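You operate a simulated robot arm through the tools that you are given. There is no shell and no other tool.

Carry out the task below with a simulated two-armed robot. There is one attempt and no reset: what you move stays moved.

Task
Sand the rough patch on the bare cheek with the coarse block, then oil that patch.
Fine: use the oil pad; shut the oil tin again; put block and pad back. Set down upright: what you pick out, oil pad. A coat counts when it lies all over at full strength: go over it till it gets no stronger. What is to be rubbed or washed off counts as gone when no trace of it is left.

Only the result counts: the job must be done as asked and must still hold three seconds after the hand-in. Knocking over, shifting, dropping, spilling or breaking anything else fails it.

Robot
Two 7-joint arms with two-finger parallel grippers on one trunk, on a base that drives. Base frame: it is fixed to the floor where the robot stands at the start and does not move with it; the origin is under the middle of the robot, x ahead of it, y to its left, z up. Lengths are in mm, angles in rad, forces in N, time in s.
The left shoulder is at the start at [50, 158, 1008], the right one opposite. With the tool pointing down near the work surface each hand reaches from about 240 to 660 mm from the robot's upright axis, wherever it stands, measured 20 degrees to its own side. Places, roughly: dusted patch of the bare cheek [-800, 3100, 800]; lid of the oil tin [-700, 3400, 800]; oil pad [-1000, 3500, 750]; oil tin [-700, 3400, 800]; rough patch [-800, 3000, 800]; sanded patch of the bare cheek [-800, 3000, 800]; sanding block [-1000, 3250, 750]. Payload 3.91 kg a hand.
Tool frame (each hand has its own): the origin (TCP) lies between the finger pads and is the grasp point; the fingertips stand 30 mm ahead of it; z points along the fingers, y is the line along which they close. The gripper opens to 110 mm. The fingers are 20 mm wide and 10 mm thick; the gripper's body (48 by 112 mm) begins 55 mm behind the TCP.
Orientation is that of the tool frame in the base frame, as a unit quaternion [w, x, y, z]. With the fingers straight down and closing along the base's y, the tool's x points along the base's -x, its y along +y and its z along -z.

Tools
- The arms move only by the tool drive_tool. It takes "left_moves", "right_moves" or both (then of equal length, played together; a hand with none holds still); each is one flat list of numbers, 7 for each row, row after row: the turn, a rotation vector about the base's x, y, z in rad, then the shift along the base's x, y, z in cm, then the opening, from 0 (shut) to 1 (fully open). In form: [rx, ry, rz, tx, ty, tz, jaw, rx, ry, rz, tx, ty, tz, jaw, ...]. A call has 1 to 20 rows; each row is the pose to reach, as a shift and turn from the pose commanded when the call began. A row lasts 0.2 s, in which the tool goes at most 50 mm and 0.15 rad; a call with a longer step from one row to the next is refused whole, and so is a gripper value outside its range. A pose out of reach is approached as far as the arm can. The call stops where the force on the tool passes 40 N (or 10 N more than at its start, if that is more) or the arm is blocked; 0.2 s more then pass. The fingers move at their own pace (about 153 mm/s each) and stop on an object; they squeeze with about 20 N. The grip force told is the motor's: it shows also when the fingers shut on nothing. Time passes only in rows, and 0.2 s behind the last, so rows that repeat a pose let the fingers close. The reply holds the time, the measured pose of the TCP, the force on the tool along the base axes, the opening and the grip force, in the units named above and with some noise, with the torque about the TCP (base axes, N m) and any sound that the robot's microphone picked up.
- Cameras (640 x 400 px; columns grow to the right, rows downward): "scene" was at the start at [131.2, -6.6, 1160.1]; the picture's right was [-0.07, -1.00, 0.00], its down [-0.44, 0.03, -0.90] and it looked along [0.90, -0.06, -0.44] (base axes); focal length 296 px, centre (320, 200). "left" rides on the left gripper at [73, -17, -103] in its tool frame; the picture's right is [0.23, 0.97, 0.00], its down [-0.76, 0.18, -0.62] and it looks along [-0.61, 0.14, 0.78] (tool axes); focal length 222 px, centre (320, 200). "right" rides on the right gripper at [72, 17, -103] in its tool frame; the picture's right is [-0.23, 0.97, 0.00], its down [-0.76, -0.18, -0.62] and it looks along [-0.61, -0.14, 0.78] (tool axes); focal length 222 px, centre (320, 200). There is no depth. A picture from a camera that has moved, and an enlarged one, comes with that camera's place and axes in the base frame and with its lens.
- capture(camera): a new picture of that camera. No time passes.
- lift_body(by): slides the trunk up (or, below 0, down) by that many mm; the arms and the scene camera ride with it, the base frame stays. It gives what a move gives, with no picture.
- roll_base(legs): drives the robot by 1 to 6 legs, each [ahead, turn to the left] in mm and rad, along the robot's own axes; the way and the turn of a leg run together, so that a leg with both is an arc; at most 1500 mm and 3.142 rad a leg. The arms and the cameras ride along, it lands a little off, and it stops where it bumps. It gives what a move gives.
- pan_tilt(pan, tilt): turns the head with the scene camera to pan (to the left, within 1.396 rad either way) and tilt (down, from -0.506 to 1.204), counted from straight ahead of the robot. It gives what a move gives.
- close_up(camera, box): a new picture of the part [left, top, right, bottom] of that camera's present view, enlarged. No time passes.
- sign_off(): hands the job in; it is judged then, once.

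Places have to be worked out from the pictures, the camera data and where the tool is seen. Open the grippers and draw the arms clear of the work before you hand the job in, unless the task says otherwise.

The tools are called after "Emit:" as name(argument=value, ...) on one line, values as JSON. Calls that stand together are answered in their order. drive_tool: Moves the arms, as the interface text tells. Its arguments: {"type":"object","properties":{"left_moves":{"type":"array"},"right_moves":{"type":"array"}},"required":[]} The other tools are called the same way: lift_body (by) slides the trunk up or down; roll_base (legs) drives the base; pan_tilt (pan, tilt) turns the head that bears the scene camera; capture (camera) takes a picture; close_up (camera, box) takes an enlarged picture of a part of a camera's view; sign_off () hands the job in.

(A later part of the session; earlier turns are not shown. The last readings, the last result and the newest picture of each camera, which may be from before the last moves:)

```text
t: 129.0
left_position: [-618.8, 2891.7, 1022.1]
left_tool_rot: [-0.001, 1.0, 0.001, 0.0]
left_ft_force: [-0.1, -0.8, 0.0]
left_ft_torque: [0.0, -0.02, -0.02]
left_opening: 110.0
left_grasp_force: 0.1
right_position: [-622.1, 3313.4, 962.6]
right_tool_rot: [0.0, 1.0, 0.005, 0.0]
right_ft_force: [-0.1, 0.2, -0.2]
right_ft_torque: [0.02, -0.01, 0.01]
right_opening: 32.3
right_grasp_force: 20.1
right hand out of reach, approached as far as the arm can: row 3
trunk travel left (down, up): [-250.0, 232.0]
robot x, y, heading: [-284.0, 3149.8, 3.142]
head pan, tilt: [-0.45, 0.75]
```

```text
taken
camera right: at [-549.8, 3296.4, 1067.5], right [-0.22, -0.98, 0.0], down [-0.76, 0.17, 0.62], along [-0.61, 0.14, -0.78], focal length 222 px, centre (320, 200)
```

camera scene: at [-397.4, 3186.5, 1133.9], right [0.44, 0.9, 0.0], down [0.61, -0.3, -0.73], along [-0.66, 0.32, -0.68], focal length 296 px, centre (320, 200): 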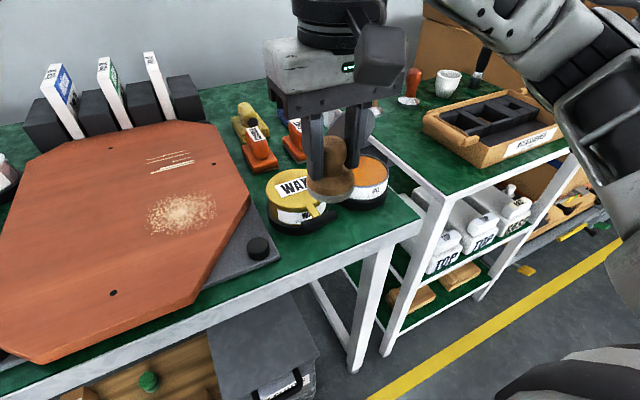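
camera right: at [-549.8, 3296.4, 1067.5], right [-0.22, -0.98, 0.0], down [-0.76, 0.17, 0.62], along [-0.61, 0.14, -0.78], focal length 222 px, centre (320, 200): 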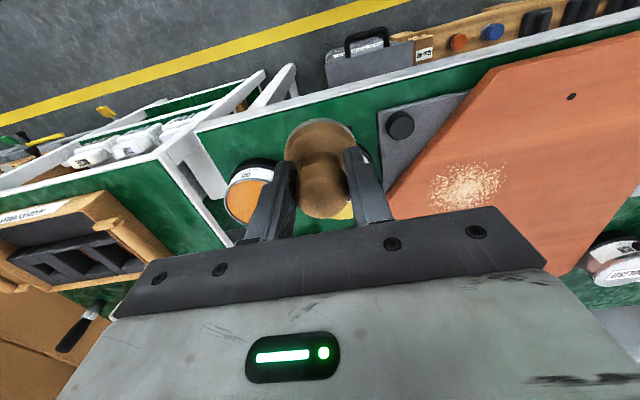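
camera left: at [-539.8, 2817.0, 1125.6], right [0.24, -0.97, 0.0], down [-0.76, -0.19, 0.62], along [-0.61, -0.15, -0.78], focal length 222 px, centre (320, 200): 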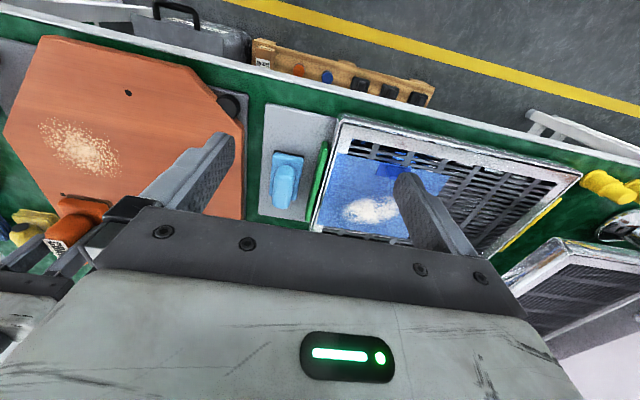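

The pad is held well in front of the tins. I bring it in front of the oil tin, tilt the hand so its body leads, and lower it ready to push the lid back past vertical.

Emit:
drive_tool(right_moves=[0, 0, 0, 0, 4, 0, 0.1, 0, 0, 0, 0, 8, 0, 0.1, 0, -0.1, 0, 0, 11.4, 0, 0.1, 0, -0.22, 0, 0, 11.4, -1, 0.1, 0, -0.34, 0, 0, 11.4, -2, 0.1, 0, -0.46, 0, 0, 11.4, -3, 0.1, 0, -0.5, 0, 0, 11.4, -4.5, 0.1, 0, -0.5, 0, 0, 11.4, -4.5, 0.1])

Emit:
capture(camera="scene")

Emit:
capture(camera="right")

```text
t: 130.8
left_position: [-618.7, 2889.7, 1023.1]
left_tool_rot: [-0.001, 1.0, 0.0, -0.001]
left_ft_force: [1.0, -1.7, 0.6]
left_ft_torque: [0.0, 0.02, 0.03]
left_opening: 110.0
left_grasp_force: 0.1
right_position: [-622.5, 3424.3, 918.6]
right_tool_rot: [0.002, 0.969, 0.006, 0.248]
right_ft_force: [0.3, 0.5, -0.7]
right_ft_torque: [-0.04, 0.0, -0.01]
right_opening: 32.5
right_grasp_force: 20.3
trunk travel left (down, up): [-250.0, 232.0]
robot x, y, heading: [-278.2, 3151.7, 3.134]
head pan, tilt: [-0.45, 0.75]
```

```text
taken
camera scene: at [-397.4, 3186.6, 1133.9], right [0.44, 0.9, 0.0], down [0.61, -0.3, -0.73], along [-0.66, 0.32, -0.68], focal length 296 px, centre (320, 200)
```

scene: 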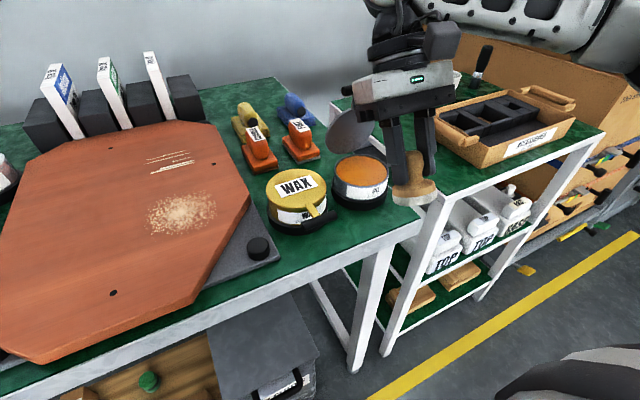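

```text
taken
camera right: at [-608.3, 3408.9, 1045.0], right [-0.19, -0.98, -0.1], down [-0.97, 0.17, 0.18], along [-0.16, 0.13, -0.98], focal length 222 px, centre (320, 200)
```

right: 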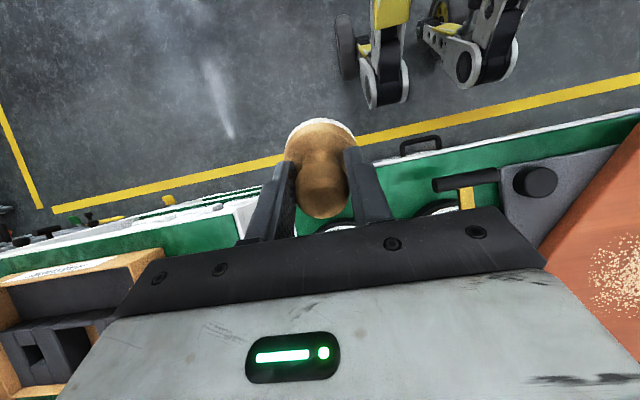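

The hand body leads as planned. I push it toward the lid in small steps, at z 918 so the pad stays above the tin's rim.

Emit:
drive_tool(right_moves=[0, 0, 0, -2, 0, 0, 0.1, 0, 0, 0, -4, 0, 0, 0.1, 0, 0, 0, -5.5, 0, 0, 0.1, 0, 0, 0, -7, 0, 0, 0.1, 0, 0, 0, -8, 0, 0, 0.1, 0, 0, 0, -9, 0, 0, 0.1])

Emit:
close_up(camera="scene", box=[270, 0, 510, 220])

```text
t: 132.2
left_position: [-619.2, 2891.2, 1022.4]
left_tool_rot: [-0.001, 1.0, 0.0, 0.0]
left_ft_force: [0.4, -0.1, 0.5]
left_ft_torque: [0.0, 0.04, 0.02]
left_opening: 109.8
left_grasp_force: 0.0
right_position: [-712.8, 3425.2, 919.5]
right_tool_rot: [0.001, 0.969, 0.006, 0.249]
right_ft_force: [0.0, 0.5, -1.0]
right_ft_torque: [-0.02, 0.0, 0.01]
right_opening: 32.2
right_grasp_force: 20.1
trunk travel left (down, up): [-250.0, 232.0]
robot x, y, heading: [-286.9, 3148.7, 3.138]
head pan, tilt: [-0.45, 0.75]
```

```text
1.82 times, centred on (390, 110) of scene
camera zoom: at [-397.5, 3186.5, 1133.9], right [0.44, 0.9, 0.0], down [0.61, -0.3, -0.73], along [-0.66, 0.32, -0.68], focal length 538 px, centre (193, 364)
```

zoom: 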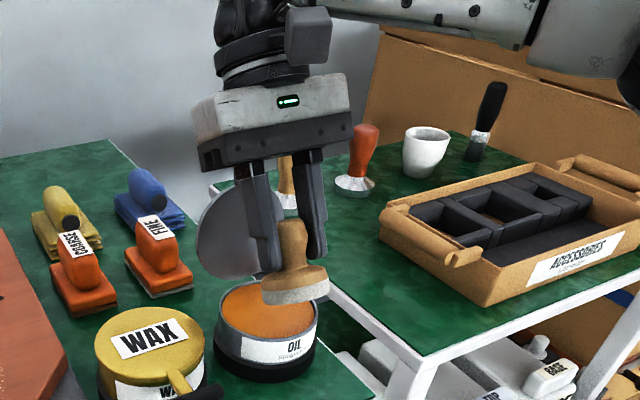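

No blocking force yet; I push about 27 mm further.

Emit:
drive_tool(right_moves=[0, 0, 0, -1, 0, 0, 0.1, 0, 0, 0, -2, 0, 0, 0.1, 0, 0, 0, -2.7, 0, 0, 0.1])

Emit:
close_up(camera="scene", box=[270, 0, 510, 220])

```text
t: 133.0
left_position: [-616.1, 2891.5, 1022.9]
left_tool_rot: [-0.001, 1.0, 0.002, 0.0]
left_ft_force: [0.0, 0.4, 0.4]
left_ft_torque: [0.0, -0.05, -0.02]
left_opening: 109.8
left_grasp_force: 0.0
right_position: [-737.1, 3425.3, 921.6]
right_tool_rot: [0.001, 0.968, 0.008, 0.25]
right_ft_force: [24.7, -0.8, -0.2]
right_ft_torque: [0.0, 0.89, 0.16]
right_opening: 32.3
right_grasp_force: 20.1
trunk travel left (down, up): [-250.0, 232.0]
robot x, y, heading: [-279.0, 3147.9, 3.136]
head pan, tilt: [-0.45, 0.75]
```

```text
1.82 times, centred on (390, 110) of scene
camera zoom: at [-394.8, 3186.6, 1134.2], right [0.44, 0.9, 0.0], down [0.61, -0.3, -0.73], along [-0.66, 0.32, -0.68], focal length 538 px, centre (193, 364)
```

zoom: 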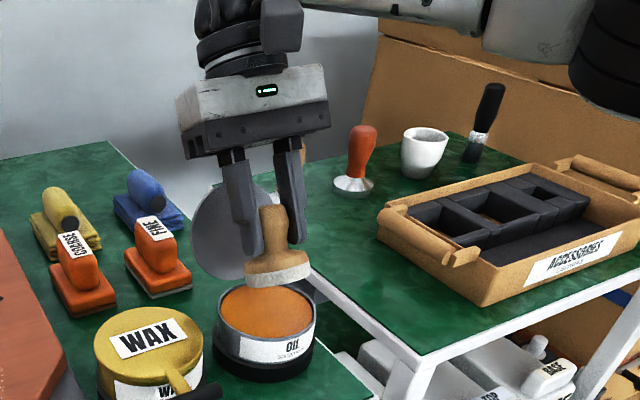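

24.7 N now: the lid has been pushed back to its stop. I draw back, straighten the hand and look at the lid.

Emit:
drive_tool(right_moves=[0, 0, 0, 3, 0, 0.5, 0.1, 0, 0, 0, 6, 0, 1, 0.1, 0, 0.12, 0, 9, 0, 2, 0.1, 0, 0.25, 0, 10, 0, 3, 0.1, 0, 0.38, 0, 10, 0, 4, 0.1, 0, 0.5, 0, 10, 0, 4, 0.1, 0, 0.5, 0, 10, 0, 4, 0.1])

Emit:
close_up(camera="scene", box=[270, 0, 510, 220])

Emit:
capture(camera="right")

```text
t: 134.6
left_position: [-618.9, 2891.1, 1022.0]
left_tool_rot: [-0.001, 1.0, 0.002, 0.0]
left_ft_force: [-0.3, -0.5, -0.3]
left_ft_torque: [-0.03, 0.01, -0.02]
left_opening: 110.1
left_grasp_force: 0.1
right_position: [-640.0, 3423.7, 959.6]
right_tool_rot: [0.0, 1.0, 0.006, 0.0]
right_ft_force: [0.6, -0.2, -0.1]
right_ft_torque: [-0.02, 0.0, 0.0]
right_opening: 32.4
right_grasp_force: 20.3
trunk travel left (down, up): [-250.0, 232.0]
robot x, y, heading: [-282.0, 3149.7, 3.136]
head pan, tilt: [-0.45, 0.75]
```

```text
1.82 times, centred on (390, 110) of scene
camera zoom: at [-397.4, 3186.6, 1133.9], right [0.44, 0.9, 0.0], down [0.61, -0.3, -0.73], along [-0.66, 0.32, -0.68], focal length 538 px, centre (193, 364)
```

zoom: 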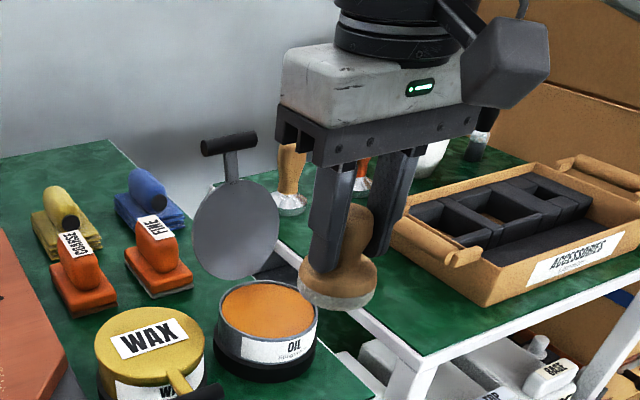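

```text
taken
camera right: at [-567.6, 3408.4, 1062.3], right [-0.22, -0.98, 0.0], down [-0.76, 0.17, 0.62], along [-0.61, 0.13, -0.78], focal length 222 px, centre (320, 200)
```

right: 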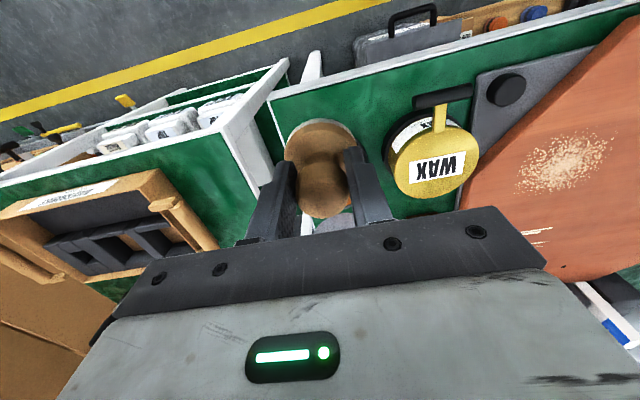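

The lid is fully open and stays. I bring the pad over the tin's centre, about (-728, 3424), and begin lowering it into the opening.

Emit:
drive_tool(right_moves=[0, 0, 0, -3, 0, 0, 0.1, 0, 0, 0, -6, 0, 0, 0.1, 0, 0, 0, -8.8, 0, 0, 0.1, 0, 0, 0, -8.8, 0, -2, 0.1, 0, 0, 0, -8.8, 0, -4, 0.1, 0, 0, 0, -8.8, 0, -5, 0.1, 0, 0, 0, -8.8, 0, -5, 0.1])

Emit:
close_up(camera="scene", box=[290, 30, 470, 220])

Emit:
capture(camera="right")

```text
t: 136.2
left_position: [-619.0, 2890.3, 1022.2]
left_tool_rot: [-0.001, 1.0, 0.001, 0.0]
left_ft_force: [-0.2, 0.1, 0.6]
left_ft_torque: [0.0, -0.01, -0.01]
left_opening: 109.7
left_grasp_force: 0.0
right_position: [-728.3, 3424.3, 908.4]
right_tool_rot: [0.001, 1.0, 0.005, 0.001]
right_ft_force: [-0.1, 1.0, -0.9]
right_ft_torque: [0.0, -0.03, 0.0]
right_opening: 32.4
right_grasp_force: 19.9
trunk travel left (down, up): [-250.0, 232.0]
robot x, y, heading: [-280.5, 3147.3, 3.142]
head pan, tilt: [-0.45, 0.75]
```

```text
2.11 times, centred on (380, 125) of scene
camera zoom: at [-397.4, 3186.5, 1133.9], right [0.44, 0.9, 0.0], down [0.61, -0.3, -0.73], along [-0.66, 0.32, -0.68], focal length 622 px, centre (194, 358)
```

zoom: 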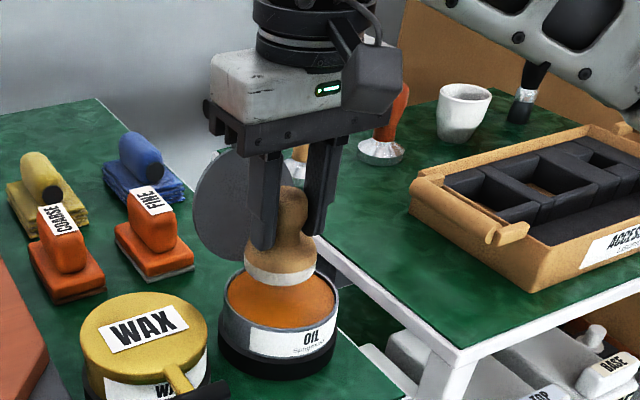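

```text
taken
camera right: at [-655.1, 3409.0, 1012.2], right [-0.22, -0.98, 0.0], down [-0.76, 0.17, 0.62], along [-0.61, 0.13, -0.78], focal length 222 px, centre (320, 200)
```

right: 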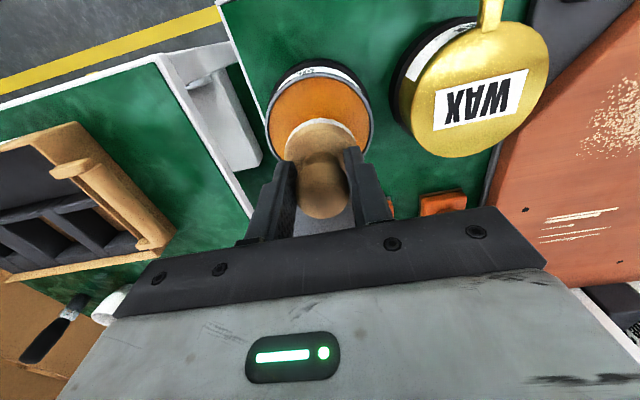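

The tin's centre is at about (-723, 3422); the pad (58 mm) fits inside with margin. I correct 5 mm and go down in small steps to the oil.

Emit:
drive_tool(right_moves=[0, 0, 0, 0.45, -0.2, -0.8, 0.1, 0, 0, 0, 0.45, -0.2, -1.6, 0.1, 0, 0, 0, 0.45, -0.2, -2.2, 0.1, 0, 0, 0, 0.45, -0.2, -2.5, 0.1, 0, 0, 0, 0.45, -0.2, -2.8, 0.1, 0, 0, 0, 0.45, -0.2, -2.8, 0.1])

Emit:
close_up(camera="scene", box=[290, 80, 450, 220])

```text
t: 137.6
left_position: [-619.2, 2889.2, 1022.3]
left_tool_rot: [0.0, 1.0, 0.002, 0.0]
left_ft_force: [0.8, -0.7, -0.4]
left_ft_torque: [-0.02, -0.01, -0.03]
left_opening: 110.3
left_grasp_force: 0.1
right_position: [-725.0, 3422.8, 884.3]
right_tool_rot: [0.001, 1.0, 0.006, -0.002]
right_ft_force: [0.8, 4.3, 18.6]
right_ft_torque: [0.05, -0.1, 0.01]
right_opening: 32.1
right_grasp_force: 19.8
trunk travel left (down, up): [-250.0, 232.0]
robot x, y, heading: [-280.5, 3150.5, 3.142]
head pan, tilt: [-0.45, 0.75]
```

```text
2.86 times, centred on (370, 150) of scene
camera zoom: at [-396.2, 3186.2, 1134.4], right [0.44, 0.9, 0.0], down [0.61, -0.3, -0.73], along [-0.66, 0.32, -0.68], focal length 845 px, centre (177, 343)
```

zoom: 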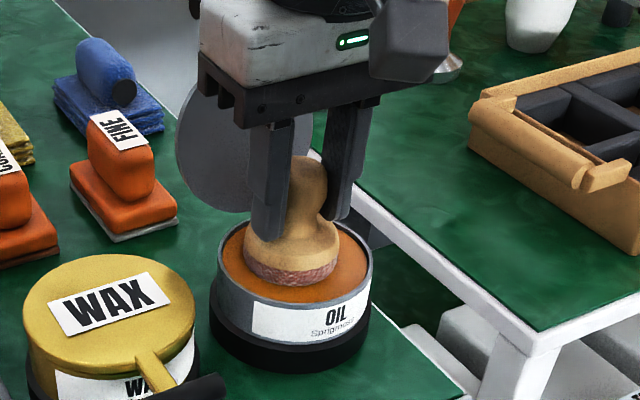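

The pad touches the oil (18.6 N) and its felt has taken colour. I hold briefly, then lift slowly and look at it.

Emit:
drive_tool(right_moves=[0, 0, 0, 0, 0, 0, 0.1, 0, 0, 0, 0, 0, 0, 0.1, 0, 0, 0, 0, 0, 0.2, 0.1, 0, 0, 0, 0, 0, 1, 0.1, 0, 0, 0, 0, 0, 2, 0.1, 0, 0, 0, 0, 0, 3.5, 0.1, 0, 0, 0, 0, 0, 5.5, 0.1, 0, 0, 0, 0, 0, 7.5, 0.1, 0, 0, 0, 0, 0, 7.5, 0.1])

Emit:
close_up(camera="scene", box=[290, 40, 470, 220])

```text
t: 139.6
left_position: [-618.3, 2891.1, 1022.0]
left_tool_rot: [-0.001, 1.0, 0.001, -0.001]
left_ft_force: [-0.1, -0.4, -0.4]
left_ft_torque: [0.02, 0.04, 0.02]
left_opening: 110.1
left_grasp_force: 0.1
right_position: [-723.3, 3423.0, 956.8]
right_tool_rot: [0.0, 1.0, 0.006, 0.001]
right_ft_force: [-0.2, 0.4, -0.6]
right_ft_torque: [0.0, -0.01, -0.06]
right_opening: 32.4
right_grasp_force: 20.0
trunk travel left (down, up): [-250.0, 232.0]
robot x, y, heading: [-282.8, 3152.1, 3.138]
head pan, tilt: [-0.45, 0.75]
```

```text
2.22 times, centred on (380, 130) of scene
camera zoom: at [-397.4, 3186.5, 1133.9], right [0.44, 0.9, 0.0], down [0.61, -0.3, -0.73], along [-0.66, 0.32, -0.68], focal length 657 px, centre (187, 356)
```

zoom: 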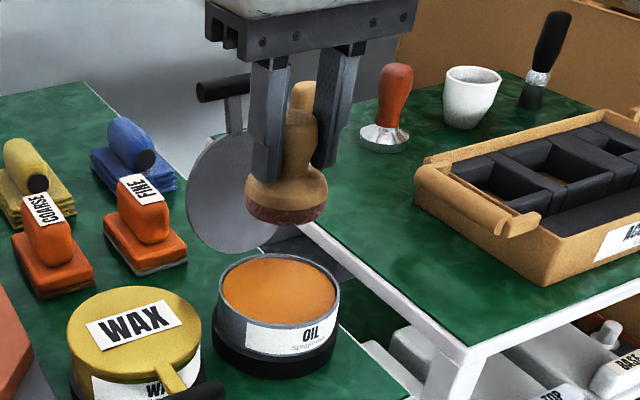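

The felt is evenly wetted. I move the pad away to the front left and shift the base back to about y = 3065 for the patch.

Emit:
drive_tool(right_moves=[0, 0, 0, 1.5, -3.8, 0, 0.1, 0, 0, 0, 3, -7.6, 0, 0.1, 0, 0, 0, 4.5, -11.4, 0, 0.1, 0, 0, 0, 6, -15.2, 0, 0.1, 0, 0, 0, 6, -15.2, 0, 0.1])

```text
t: 140.8
left_position: [-618.8, 2889.8, 1021.7]
left_tool_rot: [-0.001, 1.0, 0.001, 0.0]
left_ft_force: [0.2, 1.3, 0.1]
left_ft_torque: [-0.02, 0.02, -0.05]
left_opening: 109.9
left_grasp_force: 0.1
right_position: [-663.9, 3271.9, 957.7]
right_tool_rot: [0.0, 1.0, 0.006, 0.001]
right_ft_force: [-0.1, -0.5, -0.1]
right_ft_torque: [0.02, 0.0, -0.02]
right_opening: 32.5
right_grasp_force: 20.1
trunk travel left (down, up): [-250.0, 232.0]
robot x, y, heading: [-281.2, 3151.6, 3.144]
head pan, tilt: [-0.45, 0.75]
```

The hand is clear, so I shift the base now.

Emit:
roll_base(legs=[[-100, 0], [0, -0.3], [-310, 0], [0, 0.3], [395, 0]])

Emit:
pan_tilt(pan=0.15, tilt=0.75)

Emit:
capture(camera="scene")

```text
t: 147.6
left_position: [-622.7, 2802.8, 1021.4]
left_tool_rot: [0.0, 1.0, 0.0, 0.0]
left_ft_force: [-0.5, 0.0, -0.4]
left_ft_torque: [0.0, 0.0, -0.01]
left_opening: 110.0
left_grasp_force: 0.0
right_position: [-666.9, 3182.6, 958.6]
right_tool_rot: [0.0, 1.0, 0.005, 0.001]
right_ft_force: [-0.8, -0.5, 0.8]
right_ft_torque: [-0.01, 0.01, 0.0]
right_opening: 32.3
right_grasp_force: 19.9
trunk travel left (down, up): [-250.0, 232.0]
robot x, y, heading: [-287.0, 3061.9, 3.136]
head pan, tilt: [-0.45, 0.75]
```

```text
t: 148.6
left_position: [-623.9, 2801.8, 1023.1]
left_tool_rot: [0.0, 1.0, -0.001, 0.0]
left_ft_force: [0.2, -0.1, 0.4]
left_ft_torque: [-0.04, 0.0, 0.01]
left_opening: 110.2
left_grasp_force: 0.1
right_position: [-667.3, 3183.6, 959.3]
right_tool_rot: [0.0, 1.0, 0.004, 0.0]
right_ft_force: [0.1, 0.3, -1.1]
right_ft_torque: [-0.01, 0.0, 0.01]
right_opening: 32.1
right_grasp_force: 20.4
trunk travel left (down, up): [-250.0, 232.0]
robot x, y, heading: [-288.4, 3060.7, 3.136]
head pan, tilt: [0.15, 0.75]
```

```text
taken
camera scene: at [-408.3, 3048.7, 1133.9], right [-0.14, 0.99, 0.0], down [0.68, 0.1, -0.73], along [-0.72, -0.1, -0.68], focal length 296 px, centre (320, 200)
```

scene: 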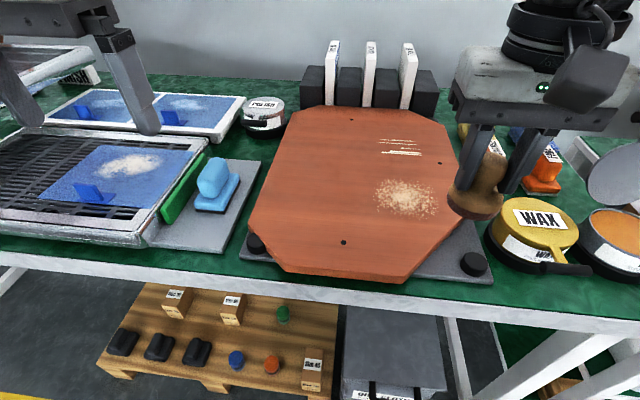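

The base is at (-288, 3061). The sanded patch spans about x -822..-740, y 2953..3022. I bring the pad to above its centre (-781, 2988), going round the dust patch.

Emit:
drive_tool(right_moves=[0, 0, 0, 0, -4.5, 0, 0.1, 0, 0, 0, 0, -9, 0, 0.1, 0, 0, 0, 0, -13.5, 0, 0.1, 0, 0, 0, -1, -18, 0, 0.1, 0, 0, 0, -4.5, -19.5, -1, 0.1, 0, 0, 0, -8.5, -19.5, -3, 0.1, 0, 0, 0, -11.4, -19.5, -5.5, 0.1, 0, 0, 0, -11.4, -19.5, -7.5, 0.1, 0, 0, 0, -11.4, -19.5, -8.2, 0.1, 0, 0, 0, -11.4, -19.5, -8.2, 0.1])

Emit:
close_up(camera="scene", box=[240, 100, 460, 260])

```text
t: 150.8
left_position: [-623.4, 2802.7, 1021.7]
left_tool_rot: [0.0, 1.0, -0.001, 0.0]
left_ft_force: [0.1, 0.0, 0.3]
left_ft_torque: [-0.02, -0.01, -0.01]
left_opening: 110.1
left_grasp_force: 0.0
right_position: [-780.0, 2989.4, 874.3]
right_tool_rot: [0.0, 1.0, 0.004, 0.001]
right_ft_force: [0.1, -0.4, -0.7]
right_ft_torque: [-0.01, 0.0, 0.01]
right_opening: 32.3
right_grasp_force: 20.3
trunk travel left (down, up): [-250.0, 232.0]
robot x, y, heading: [-285.6, 3062.1, 3.137]
head pan, tilt: [0.15, 0.75]
```

```text
2.50 times, centred on (350, 180) of scene
camera zoom: at [-408.3, 3048.6, 1133.9], right [-0.14, 0.99, 0.0], down [0.67, 0.1, -0.73], along [-0.72, -0.11, -0.68], focal length 739 px, centre (245, 250)
```

zoom: 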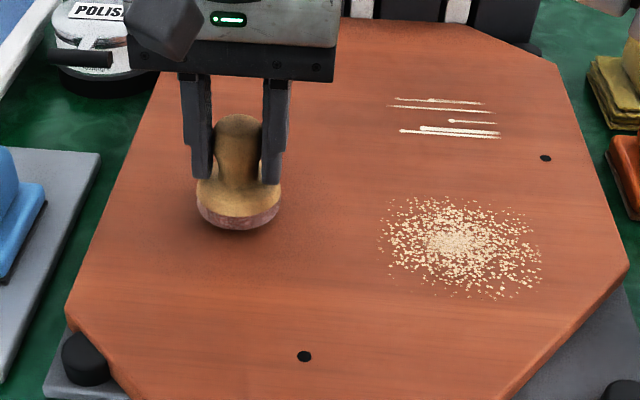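

Just above the wood. I lower in 1.5 mm steps until the pad presses lightly.

Emit:
drive_tool(right_moves=[0, 0, 0, 0, 0, -0.3, 0.1, 0, 0, 0, 0, 0, -0.5, 0.1, 0, 0, 0, 0, 0, -0.65, 0.1, 0, 0, 0, 0, 0, -0.8, 0.1, 0, 0, 0, 0, 0, -0.8, 0.1])

```text
t: 152.0
left_position: [-623.2, 2801.1, 1022.5]
left_tool_rot: [-0.001, 1.0, -0.001, 0.0]
left_ft_force: [0.4, 0.5, 0.0]
left_ft_torque: [0.0, -0.01, 0.01]
left_opening: 110.1
left_grasp_force: 0.0
right_position: [-780.7, 2989.0, 868.3]
right_tool_rot: [0.0, 1.0, 0.005, 0.0]
right_ft_force: [0.2, -0.3, 0.6]
right_ft_torque: [0.02, 0.01, 0.03]
right_opening: 32.2
right_grasp_force: 20.2
trunk travel left (down, up): [-250.0, 232.0]
robot x, y, heading: [-286.8, 3063.4, 3.137]
head pan, tilt: [0.15, 0.75]
```

Nearly touching; 2 mm more.

Emit:
drive_tool(right_moves=[0, 0, 0, 0, 0, -0.12, 0.1, 0, 0, 0, 0, 0, -0.25, 0.1, 0, 0, 0, 0, 0, -0.25, 0.1])

```text
t: 152.8
left_position: [-623.5, 2802.3, 1022.4]
left_tool_rot: [-0.001, 1.0, -0.001, 0.0]
left_ft_force: [0.8, 0.2, -0.5]
left_ft_torque: [0.03, -0.01, 0.03]
left_opening: 110.2
left_grasp_force: 0.1
right_position: [-780.1, 2988.5, 867.3]
right_tool_rot: [0.0, 1.0, 0.005, 0.0]
right_ft_force: [-0.6, 0.3, 2.9]
right_ft_torque: [-0.06, 0.14, 0.0]
right_opening: 32.3
right_grasp_force: 19.6
trunk travel left (down, up): [-250.0, 232.0]
robot x, y, heading: [-285.4, 3062.0, 3.134]
head pan, tilt: [0.15, 0.75]
```

Light contact (3 N). I press about 1 mm more and rub the whole patch in overlapping strokes.

Emit:
drive_tool(right_moves=[0, 0, 0, 0, 0, -0.1, 0.1, 0, 0, 0, 2.5, 2.5, -0.1, 0.1, 0, 0, 0, -0.3, 2.5, -0.1, 0.1, 0, 0, 0, -3, 2.5, -0.1, 0.1, 0, 0, 0, -3, 1, -0.1, 0.1, 0, 0, 0, 0, 1, -0.12, 0.1, 0, 0, 0, 3, 1, -0.12, 0.1, 0, 0, 0, 3, -0.5, -0.12, 0.1, 0, 0, 0, 0, -0.5, -0.14, 0.1, 0, 0, 0, -3, -0.5, -0.14, 0.1, 0, 0, 0, -3, -2, -0.14, 0.1, 0, 0, 0, 0, -2, -0.16, 0.1, 0, 0, 0, 3, -2, -0.16, 0.1, 0, 0, 0, 3, -3.2, -0.16, 0.1, 0, 0, 0, 0, -3.2, -0.18, 0.1, 0, 0, 0, -2.5, -3.2, -0.18, 0.1, 0, 0, 0, -1, -1, -0.18, 0.1, 0, 0, 0, 0, 0, -0.18, 0.1])

Emit:
close_up(camera="scene", box=[240, 100, 460, 260])

```text
t: 156.6
left_position: [-624.1, 2801.9, 1022.0]
left_tool_rot: [0.0, 1.0, -0.001, 0.0]
left_ft_force: [-0.5, -0.4, -0.6]
left_ft_torque: [-0.01, -0.04, -0.02]
left_opening: 109.9
left_grasp_force: 0.1
right_position: [-778.9, 2990.1, 864.1]
right_tool_rot: [0.0, 1.0, 0.004, 0.0]
right_ft_force: [-4.3, -2.1, 7.1]
right_ft_torque: [-0.08, 0.28, 0.02]
right_opening: 32.7
right_grasp_force: 20.4
trunk travel left (down, up): [-250.0, 232.0]
robot x, y, heading: [-282.4, 3060.3, 3.137]
head pan, tilt: [0.15, 0.75]
```

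```text
2.50 times, centred on (350, 180) of scene
camera zoom: at [-408.2, 3048.7, 1133.8], right [-0.14, 0.99, 0.0], down [0.67, 0.1, -0.73], along [-0.72, -0.11, -0.68], focal length 739 px, centre (245, 250)
```

zoom: 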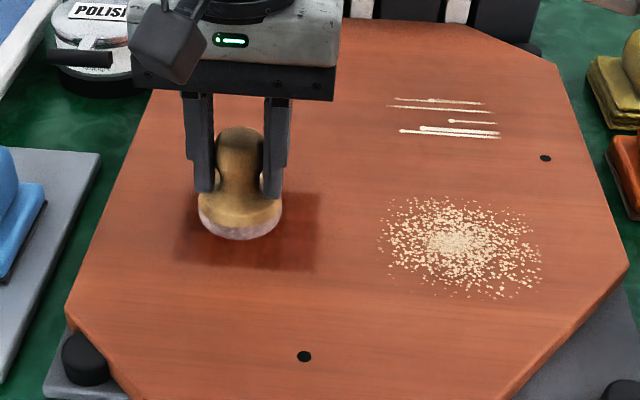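

A dark oiled rectangle is appearing: this is the patch's full extent, roughly y 2956..3042, x -825..-738. I lift the pad aside to see how even it is.

Emit:
drive_tool(right_moves=[0, 0, 0, 0, 0, 2, 0.1, 0, 0, 0, 0, 0, 5, 0.1, 0, 0, 0, 4, 0, 7, 0.1, 0, 0, 0, 8, 0, 8, 0.1, 0, 0, 0, 10, -4, 8, 0.1, 0, 0, 0, 10, -8, 8, 0.1])

Emit:
close_up(camera="scene", box=[260, 120, 400, 230])

Emit:
capture(camera="scene")

```text
t: 158.0
left_position: [-624.1, 2800.6, 1022.3]
left_tool_rot: [-0.001, 1.0, 0.0, 0.0]
left_ft_force: [0.3, -0.7, 0.4]
left_ft_torque: [0.02, 0.02, 0.04]
left_opening: 109.8
left_grasp_force: 0.0
right_position: [-680.1, 2909.1, 944.6]
right_tool_rot: [0.0, 1.0, 0.003, 0.001]
right_ft_force: [-0.8, -0.3, -0.9]
right_ft_torque: [0.0, 0.02, 0.02]
right_opening: 32.5
right_grasp_force: 20.1
trunk travel left (down, up): [-250.0, 232.0]
robot x, y, heading: [-289.7, 3063.8, 3.137]
head pan, tilt: [0.15, 0.75]
```

```text
3.64 times, centred on (330, 175) of scene
camera zoom: at [-408.2, 3048.3, 1133.9], right [-0.14, 0.99, 0.0], down [0.67, 0.1, -0.73], along [-0.72, -0.11, -0.68], focal length 1075 px, centre (284, 291)
```

zoom: 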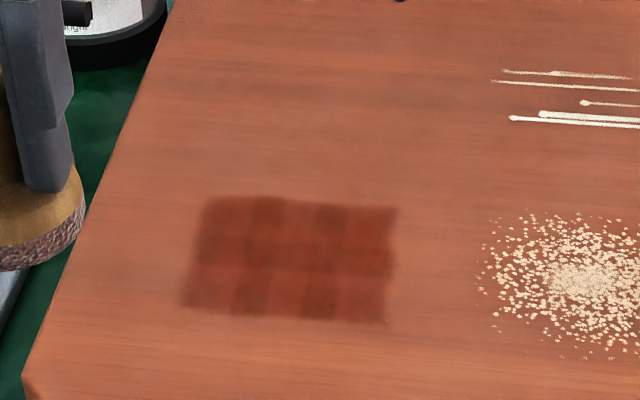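

```text
taken
camera scene: at [-408.2, 3048.3, 1133.9], right [-0.14, 0.99, 0.0], down [0.67, 0.1, -0.73], along [-0.72, -0.11, -0.68], focal length 296 px, centre (320, 200)
```

scene: 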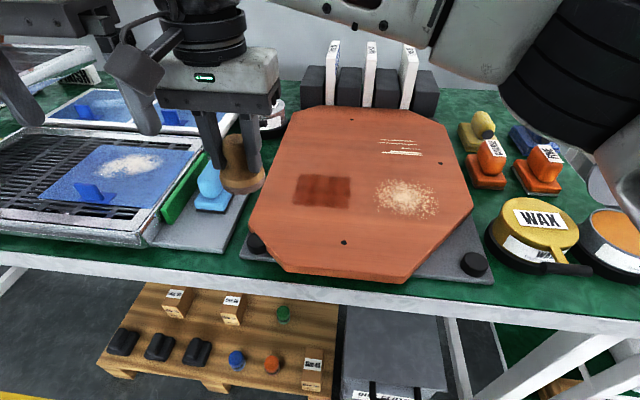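

The coat covers a rectangle of about x -822..-740, y 2948..3042, but unevenly, so it needs more passes, including the corners. I go back down onto it.

Emit:
drive_tool(right_moves=[0, 0, 0, 0, 4, 0, 0.1, 0, 0, 0, -2, 8, 0, 0.1, 0, 0, 0, -6, 8.6, -1, 0.1, 0, 0, 0, -10.1, 8.6, -3, 0.1, 0, 0, 0, -10.1, 8.6, -6, 0.1, 0, 0, 0, -10.1, 8.6, -7.5, 0.1, 0, 0, 0, -10.1, 8.6, -8.0, 0.1, 0, 0, 0, -10.1, 8.6, -8.15, 0.1, 0, 0, 0, -10.1, 8.6, -8.15, 0.1])

```text
t: 160.0
left_position: [-622.3, 2801.1, 1023.1]
left_tool_rot: [-0.001, 1.0, -0.001, 0.0]
left_ft_force: [-0.2, 0.4, -0.3]
left_ft_torque: [0.0, 0.0, -0.01]
left_opening: 109.9
left_grasp_force: 0.1
right_position: [-781.5, 2994.8, 863.9]
right_tool_rot: [0.001, 1.0, 0.004, 0.0]
right_ft_force: [0.0, -0.3, 13.1]
right_ft_torque: [0.06, 0.04, 0.0]
right_opening: 32.5
right_grasp_force: 20.5
trunk travel left (down, up): [-250.0, 232.0]
robot x, y, heading: [-284.6, 3060.9, 3.132]
head pan, tilt: [0.15, 0.75]
```

13 N of pressure. I rub in strokes along y over the full width, line by line from front to back.

Emit:
drive_tool(right_moves=[0, 0, 0, 1.7, -2, 0, 0.1, 0, 0, 0, 3.4, -4, 0, 0.1, 0, 0, 0, 3.4, 0, 0, 0.1, 0, 0, 0, 3.4, 4, 0, 0.1, 0, 0, 0, 2.2, 4, -0.02, 0.1, 0, 0, 0, 2.2, 0, -0.02, 0.1, 0, 0, 0, 2.2, -4, -0.02, 0.1, 0, 0, 0, 1, -4, -0.04, 0.1, 0, 0, 0, 1, 0, -0.04, 0.1, 0, 0, 0, 1, 4, -0.04, 0.1, 0, 0, 0, -0.2, 4, -0.06, 0.1, 0, 0, 0, -0.2, 0, -0.06, 0.1, 0, 0, 0, -0.2, -4, -0.06, 0.1, 0, 0, 0, -1.4, -4, -0.08, 0.1, 0, 0, 0, -1.4, 0, -0.08, 0.1, 0, 0, 0, -1.4, 4, -0.08, 0.1, 0, 0, 0, -2.6, 4, -0.1, 0.1, 0, 0, 0, -2.6, 0, -0.1, 0.1, 0, 0, 0, -2.6, -3.8, -0.1, 0.1, 0, 0, 0, -3.4, -2, -0.1, 0.1])

```text
t: 164.2
left_position: [-621.4, 2801.2, 1022.6]
left_tool_rot: [-0.001, 1.0, -0.001, -0.001]
left_ft_force: [-0.6, 0.9, 0.2]
left_ft_torque: [0.0, 0.01, -0.02]
left_opening: 109.9
left_grasp_force: 0.1
right_position: [-811.8, 2969.6, 863.7]
right_tool_rot: [0.003, 1.0, 0.009, 0.0]
right_ft_force: [5.6, -12.2, 19.8]
right_ft_torque: [-0.31, 0.11, 0.15]
right_opening: 32.4
right_grasp_force: 20.0
trunk travel left (down, up): [-250.0, 232.0]
robot x, y, heading: [-286.8, 3063.8, 3.14]
head pan, tilt: [0.15, 0.75]
```

Good. I finish the back line and cross with strokes along x.

Emit:
drive_tool(right_moves=[0, 0, 0, -0.2, 2, 0, 0.1, 0, 0, 0, -0.2, 5, 0, 0.1, 0, 0, 0, -0.2, 6.5, 0, 0.1, 0, 0, 0, 3, 6.5, 0, 0.1, 0, 0, 0, 6.5, 6.5, 0, 0.1, 0, 0, 0, 6.5, 5, 0, 0.1, 0, 0, 0, 3, 5, 0, 0.1, 0, 0, 0, 0, 5, 0, 0.1, 0, 0, 0, 0, 3.5, 0, 0.1, 0, 0, 0, 3, 3.5, 0, 0.1, 0, 0, 0, 6.5, 3.5, 0, 0.1, 0, 0, 0, 6.5, 2, 0, 0.1, 0, 0, 0, 3, 2, 0, 0.1, 0, 0, 0, 0, 2, 0, 0.1, 0, 0, 0, 0.3, 0.3, 0, 0.1, 0, 0, 0, 3, 0.3, 0, 0.1, 0, 0, 0, 6.5, 0.3, 0, 0.1, 0, 0, 0, 6.5, -1.3, 0, 0.1, 0, 0, 0, 3, -1.3, 0, 0.1, 0, 0, 0, 0.8, -1.2, 0, 0.1])

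```text
t: 168.4
left_position: [-620.3, 2802.1, 1023.4]
left_tool_rot: [0.0, 1.0, -0.002, -0.002]
left_ft_force: [0.6, 0.1, -0.4]
left_ft_torque: [-0.03, 0.02, 0.01]
left_opening: 110.2
left_grasp_force: 0.0
right_position: [-800.3, 2958.5, 863.1]
right_tool_rot: [0.002, 1.0, 0.009, 0.001]
right_ft_force: [21.7, -5.2, 23.9]
right_ft_torque: [-0.21, -0.59, 0.0]
right_opening: 32.8
right_grasp_force: 20.3
trunk travel left (down, up): [-250.0, 232.0]
robot x, y, heading: [-286.5, 3060.2, 3.137]
head pan, tilt: [0.15, 0.75]
```

I lift the pad aside to compare the coat with before.

Emit:
drive_tool(right_moves=[0, 0, 0, 0, 0, 2, 0.1, 0, 0, 0, 1, 0, 5, 0.1, 0, 0, 0, 5, -1, 7, 0.1, 0, 0, 0, 9, -2, 8, 0.1, 0, 0, 0, 12, -5, 8, 0.1])

Emit:
close_up(camera="scene", box=[260, 120, 400, 230])

Emit:
close_up(camera="scene", box=[150, 100, 310, 220])

```text
t: 169.6
left_position: [-623.6, 2802.7, 1021.7]
left_tool_rot: [-0.001, 1.0, -0.001, 0.0]
left_ft_force: [0.2, 0.3, -0.9]
left_ft_torque: [0.01, 0.01, 0.03]
left_opening: 110.1
left_grasp_force: 0.1
right_position: [-688.3, 2912.5, 943.6]
right_tool_rot: [0.0, 1.0, 0.004, 0.002]
right_ft_force: [0.8, 0.0, -1.2]
right_ft_torque: [-0.04, -0.01, -0.01]
right_opening: 32.4
right_grasp_force: 20.4
trunk travel left (down, up): [-250.0, 232.0]
robot x, y, heading: [-285.0, 3057.1, 3.136]
head pan, tilt: [0.15, 0.75]
```

```text
3.64 times, centred on (330, 175) of scene
camera zoom: at [-408.2, 3048.4, 1133.9], right [-0.14, 0.99, 0.0], down [0.67, 0.1, -0.73], along [-0.72, -0.11, -0.68], focal length 1075 px, centre (284, 291)
```

zoom: 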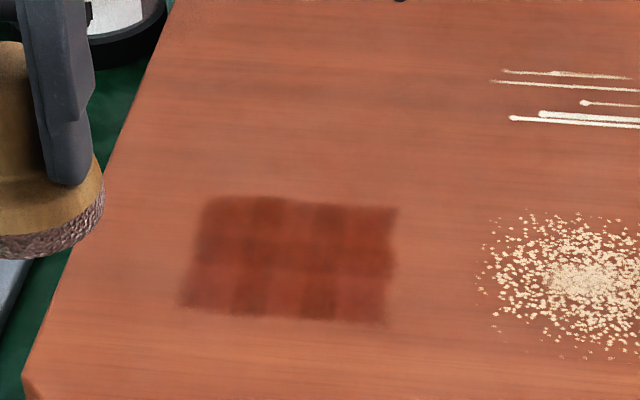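

```text
3.33 times, centred on (230, 160) of scene
camera zoom: at [-408.2, 3048.4, 1133.9], right [-0.14, 0.99, 0.0], down [0.67, 0.1, -0.73], along [-0.72, -0.11, -0.68], focal length 986 px, centre (620, 333)
```

zoom: 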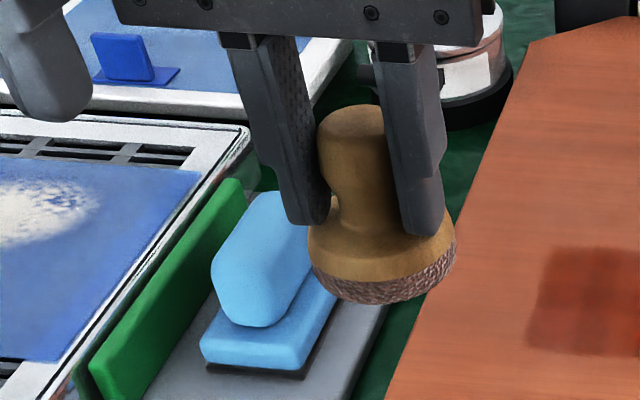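

The look has not changed, so either it is saturated or the pad has run dry (its felt looks paler). To be sure I load the pad again; the tin is within reach from here, so I carry it along the front edge.

Emit:
drive_tool(right_moves=[0, 0, 0, 1.5, 4, 1.5, 0.1, 0, 0, 0, 3.3, 8.5, 1.5, 0.1, 0, 0, 0, 3.3, 13, 1.5, 0.1, 0, 0, 0, 3.3, 17.5, 1.5, 0.1, 0, 0, 0, 3.3, 22, 1.5, 0.1, 0, 0, 0, 3.3, 26.5, 1.5, 0.1, 0, 0, 0, 3.3, 31, 1.5, 0.1, 0, 0, 0, 3.3, 35.5, 1.5, 0.1, 0, 0, 0, 3.3, 40, 1.5, 0.1, 0, 0, 0, 3.3, 44.5, 1.5, 0.1, 0, 0, 0, 3.3, 49, 1.5, 0.1, 0, 0, 0, 2, 51, 1.5, 0.1, 0, 0, 0, 0, 51, 1.5, 0.1, 0, 0, 0, -3.5, 51, 1.5, 0.1, 0, 0, 0, -3.5, 51, 1.5, 0.1])

Emit:
pan_tilt(pan=-0.55, tilt=0.75)

Emit:
capture(camera="scene")

Emit:
capture(camera="right")

```text
t: 172.8
left_position: [-622.9, 2801.4, 1020.0]
left_tool_rot: [-0.001, 1.0, -0.001, 0.0]
left_ft_force: [0.3, -0.2, 0.8]
left_ft_torque: [0.02, 0.03, 0.0]
left_opening: 110.3
left_grasp_force: 0.0
right_position: [-720.8, 3424.4, 957.4]
right_tool_rot: [0.0, 1.0, 0.005, 0.0]
right_ft_force: [-0.1, 0.1, -0.8]
right_ft_torque: [-0.05, 0.0, 0.01]
right_opening: 32.7
right_grasp_force: 19.4
trunk travel left (down, up): [-250.0, 232.0]
robot x, y, heading: [-285.0, 3058.1, 3.138]
head pan, tilt: [0.15, 0.75]
```

```text
t: 173.9
left_position: [-623.6, 2801.5, 1022.0]
left_tool_rot: [-0.001, 1.0, -0.001, 0.001]
left_ft_force: [-0.3, 0.0, -0.2]
left_ft_torque: [-0.01, -0.01, 0.02]
left_opening: 109.9
left_grasp_force: 0.1
right_position: [-720.8, 3424.0, 956.6]
right_tool_rot: [-0.001, 1.0, 0.005, 0.001]
right_ft_force: [0.0, -0.6, -1.3]
right_ft_torque: [0.0, -0.02, -0.01]
right_opening: 32.4
right_grasp_force: 20.0
trunk travel left (down, up): [-250.0, 232.0]
robot x, y, heading: [-285.6, 3058.0, 3.138]
head pan, tilt: [-0.55, 0.75]
```

```text
taken
camera scene: at [-396.8, 3104.2, 1133.9], right [0.53, 0.85, 0.0], down [0.58, -0.36, -0.73], along [-0.62, 0.38, -0.68], focal length 296 px, centre (320, 200)
```

scene: 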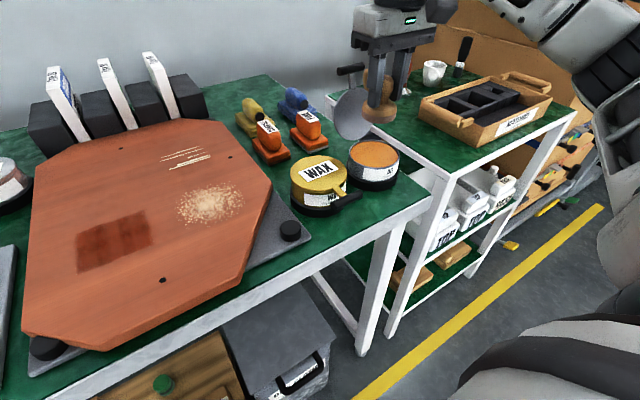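

```text
taken
camera right: at [-648.0, 3407.7, 1059.4], right [-0.22, -0.98, 0.0], down [-0.76, 0.17, 0.62], along [-0.61, 0.14, -0.78], focal length 222 px, centre (320, 200)
```

right: 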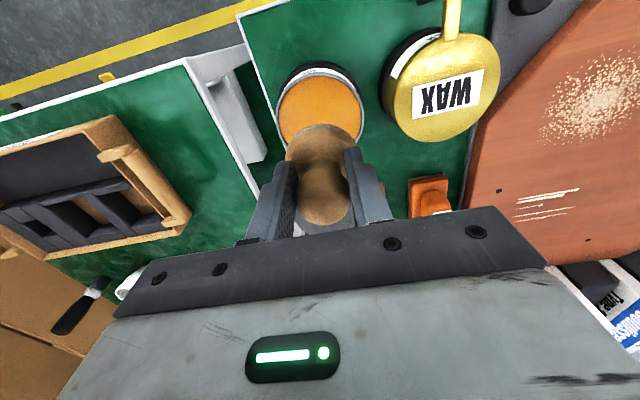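

The pad is over the tin again. I lower it into the oil to the same depth as before.

Emit:
drive_tool(right_moves=[0, 0, 0, -0.3, -0.15, -2.5, 0.1, 0, 0, 0, -0.3, -0.15, -5, 0.1, 0, 0, 0, -0.3, -0.15, -6.5, 0.1, 0, 0, 0, -0.3, -0.15, -7, 0.1, 0, 0, 0, -0.3, -0.15, -7.3, 0.1, 0, 0, 0, -0.3, -0.15, -7.6, 0.1, 0, 0, 0, -0.3, -0.15, -7.6, 0.1, 0, 0, 0, -0.3, -0.15, -7.6, 0.1])

Emit:
close_up(camera="scene", box=[310, 80, 450, 220])

```text
t: 175.7
left_position: [-623.3, 2801.7, 1022.4]
left_tool_rot: [-0.001, 1.0, -0.001, 0.0]
left_ft_force: [0.0, 0.1, 0.4]
left_ft_torque: [0.0, -0.01, -0.02]
left_opening: 109.9
left_grasp_force: 0.0
right_position: [-725.5, 3421.3, 881.6]
right_tool_rot: [-0.001, 1.0, 0.004, -0.001]
right_ft_force: [-0.7, 2.9, 10.6]
right_ft_torque: [0.08, 0.12, -0.01]
right_opening: 32.7
right_grasp_force: 20.1
trunk travel left (down, up): [-250.0, 232.0]
robot x, y, heading: [-286.8, 3060.6, 3.137]
head pan, tilt: [-0.55, 0.75]
```

```text
2.86 times, centred on (380, 150) of scene
camera zoom: at [-396.2, 3104.0, 1134.1], right [0.53, 0.85, 0.0], down [0.58, -0.36, -0.73], along [-0.62, 0.39, -0.68], focal length 845 px, centre (149, 343)
```

zoom: 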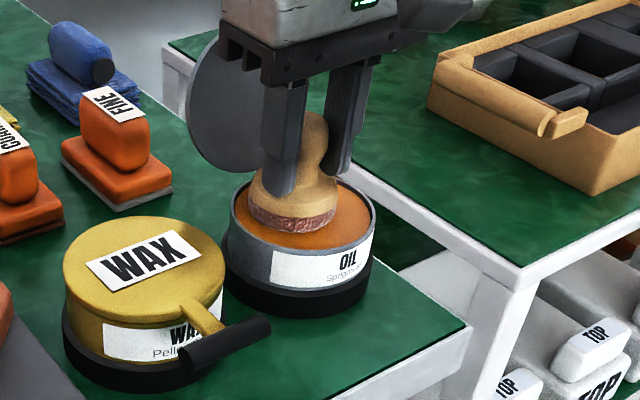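

The pad is wetted again (10.6 N). I hold a moment, lift it out, and carry it back along the front to the patch.

Emit:
drive_tool(right_moves=[0, 0, 0, 0, 0, 0, 0.1, 0, 0, 0, 0, 0, 0, 0.1, 0, 0, 0, 0, 0, 0.5, 0.1, 0, 0, 0, 0, 0, 1.5, 0.1, 0, 0, 0, 0, 0, 3, 0.1, 0, 0, 0, 0, 0, 5, 0.1, 0, 0, 0, 0, 0, 7.6, 0.1, 0, 0, 0, 2, 0, 7.6, 0.1, 0, 0, 0, 5, -2.5, 7.6, 0.1, 0, 0, 0, 6, -7, 7.6, 0.1, 0, 0, 0, 6, -11.5, 7.6, 0.1, 0, 0, 0, 6, -16, 7.6, 0.1, 0, 0, 0, 6, -16, 7.6, 0.1])

Emit:
capture(camera="scene")

```text
t: 178.5
left_position: [-622.7, 2802.9, 1022.6]
left_tool_rot: [-0.001, 1.0, -0.001, 0.0]
left_ft_force: [0.3, -1.1, -0.7]
left_ft_torque: [0.0, -0.02, 0.01]
left_opening: 109.9
left_grasp_force: 0.1
right_position: [-664.7, 3261.4, 955.4]
right_tool_rot: [0.0, 1.0, 0.004, 0.002]
right_ft_force: [0.2, -0.2, -0.5]
right_ft_torque: [-0.01, 0.0, -0.04]
right_opening: 32.3
right_grasp_force: 19.9
trunk travel left (down, up): [-250.0, 232.0]
robot x, y, heading: [-287.6, 3062.2, 3.136]
head pan, tilt: [-0.55, 0.75]
```

```text
taken
camera scene: at [-396.7, 3104.3, 1133.9], right [0.53, 0.85, 0.0], down [0.58, -0.36, -0.73], along [-0.62, 0.39, -0.68], focal length 296 px, centre (320, 200)
```

scene: 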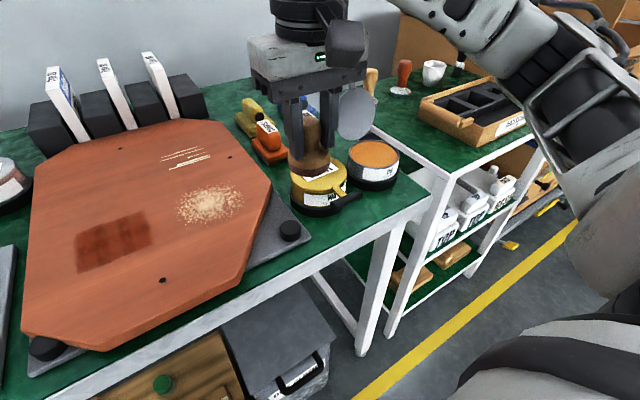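

Back to the patch and down to contact.

Emit:
drive_tool(right_moves=[0, 0, 0, 0, -4.5, 0, 0.1, 0, 0, 0, 0, -9, 0, 0.1, 0, 0, 0, 0, -13.5, 0, 0.1, 0, 0, 0, 0, -18, 0, 0.1, 0, 0, 0, 0, -22.5, 0, 0.1, 0, 0, 0, -1, -26.4, 0, 0.1, 0, 0, 0, -5, -26.6, -1, 0.1, 0, 0, 0, -9, -26.6, -3, 0.1, 0, 0, 0, -11.6, -26.6, -5.5, 0.1, 0, 0, 0, -11.6, -26.6, -8.3, 0.1, 0, 0, 0, -11.6, -26.6, -8.9, 0.1, 0, 0, 0, -11.6, -26.6, -9.2, 0.1, 0, 0, 0, -11.6, -26.6, -9.2, 0.1])

Emit:
pan_tilt(pan=0.15, tilt=0.75)

```text
t: 181.3
left_position: [-621.0, 2801.7, 1021.5]
left_tool_rot: [0.0, 1.0, -0.001, 0.001]
left_ft_force: [0.0, -0.8, -1.1]
left_ft_torque: [0.02, 0.01, -0.02]
left_opening: 110.1
left_grasp_force: 0.0
right_position: [-781.9, 2995.5, 864.5]
right_tool_rot: [0.0, 1.0, 0.005, 0.001]
right_ft_force: [-0.2, 0.1, -0.5]
right_ft_torque: [-0.01, 0.07, 0.0]
right_opening: 32.3
right_grasp_force: 19.5
trunk travel left (down, up): [-250.0, 232.0]
robot x, y, heading: [-282.6, 3061.8, 3.134]
head pan, tilt: [-0.55, 0.75]
```

```text
t: 182.3
left_position: [-623.8, 2802.1, 1022.3]
left_tool_rot: [-0.001, 1.0, -0.002, 0.001]
left_ft_force: [0.0, -0.4, 0.4]
left_ft_torque: [-0.02, -0.03, -0.01]
left_opening: 110.0
left_grasp_force: 0.2
right_position: [-782.3, 2996.6, 864.4]
right_tool_rot: [0.0, 1.0, 0.004, 0.002]
right_ft_force: [-0.2, 0.0, -1.5]
right_ft_torque: [0.02, -0.02, -0.02]
right_opening: 32.5
right_grasp_force: 19.9
trunk travel left (down, up): [-250.0, 232.0]
robot x, y, heading: [-283.3, 3058.8, 3.135]
head pan, tilt: [0.15, 0.75]
```

Almost touching. I press 3 mm further and raster over the whole rectangle.

Emit:
drive_tool(right_moves=[0, 0, 0, 0, 0, -0.3, 0.1, 0, 0, 0, 3.4, -2, -0.3, 0.1, 0, 0, 0, 3.4, -4, -0.3, 0.1, 0, 0, 0, 3.4, 0, -0.3, 0.1, 0, 0, 0, 3.4, 4, -0.3, 0.1, 0, 0, 0, 2.2, 4, -0.32, 0.1, 0, 0, 0, 2.2, 0, -0.32, 0.1, 0, 0, 0, 2.2, -4, -0.32, 0.1, 0, 0, 0, 1, -4, -0.34, 0.1, 0, 0, 0, 1, 0, -0.34, 0.1, 0, 0, 0, 1, 4, -0.34, 0.1, 0, 0, 0, -0.2, 4, -0.36, 0.1, 0, 0, 0, -0.2, 0, -0.36, 0.1, 0, 0, 0, -0.2, -4, -0.36, 0.1, 0, 0, 0, -1.4, -4, -0.38, 0.1, 0, 0, 0, -1.4, 0, -0.38, 0.1, 0, 0, 0, -1.4, 4, -0.38, 0.1, 0, 0, 0, -2.8, 4, -0.38, 0.1, 0, 0, 0, -2.8, 0, -0.38, 0.1, 0, 0, 0, -2.6, -3.6, -0.38, 0.1])

Emit:
close_up(camera="scene", box=[260, 120, 400, 230])

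```text
t: 186.3
left_position: [-621.3, 2803.4, 1023.1]
left_tool_rot: [-0.001, 1.0, -0.002, -0.002]
left_ft_force: [0.4, 0.4, 0.9]
left_ft_torque: [0.02, 0.02, 0.01]
left_opening: 109.9
left_grasp_force: 0.1
right_position: [-812.3, 3020.9, 862.4]
right_tool_rot: [-0.006, 1.0, -0.004, -0.002]
right_ft_force: [7.4, 2.1, 11.5]
right_ft_torque: [-0.16, -0.15, 0.09]
right_opening: 32.6
right_grasp_force: 20.1
trunk travel left (down, up): [-250.0, 232.0]
robot x, y, heading: [-285.8, 3061.9, 3.135]
head pan, tilt: [0.15, 0.75]
stopped in row 19 (right hand): the force on the tool passed its limit at 45 N (the readings are from after the stop); the commanded pose is now the measured one
```

```text
3.64 times, centred on (330, 175) of scene
camera zoom: at [-406.1, 3049.5, 1133.8], right [-0.14, 0.99, 0.0], down [0.67, 0.1, -0.73], along [-0.73, -0.1, -0.68], focal length 1075 px, centre (284, 291)
```

zoom: 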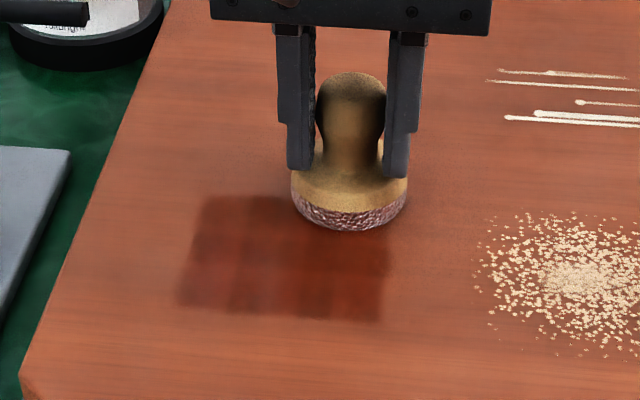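

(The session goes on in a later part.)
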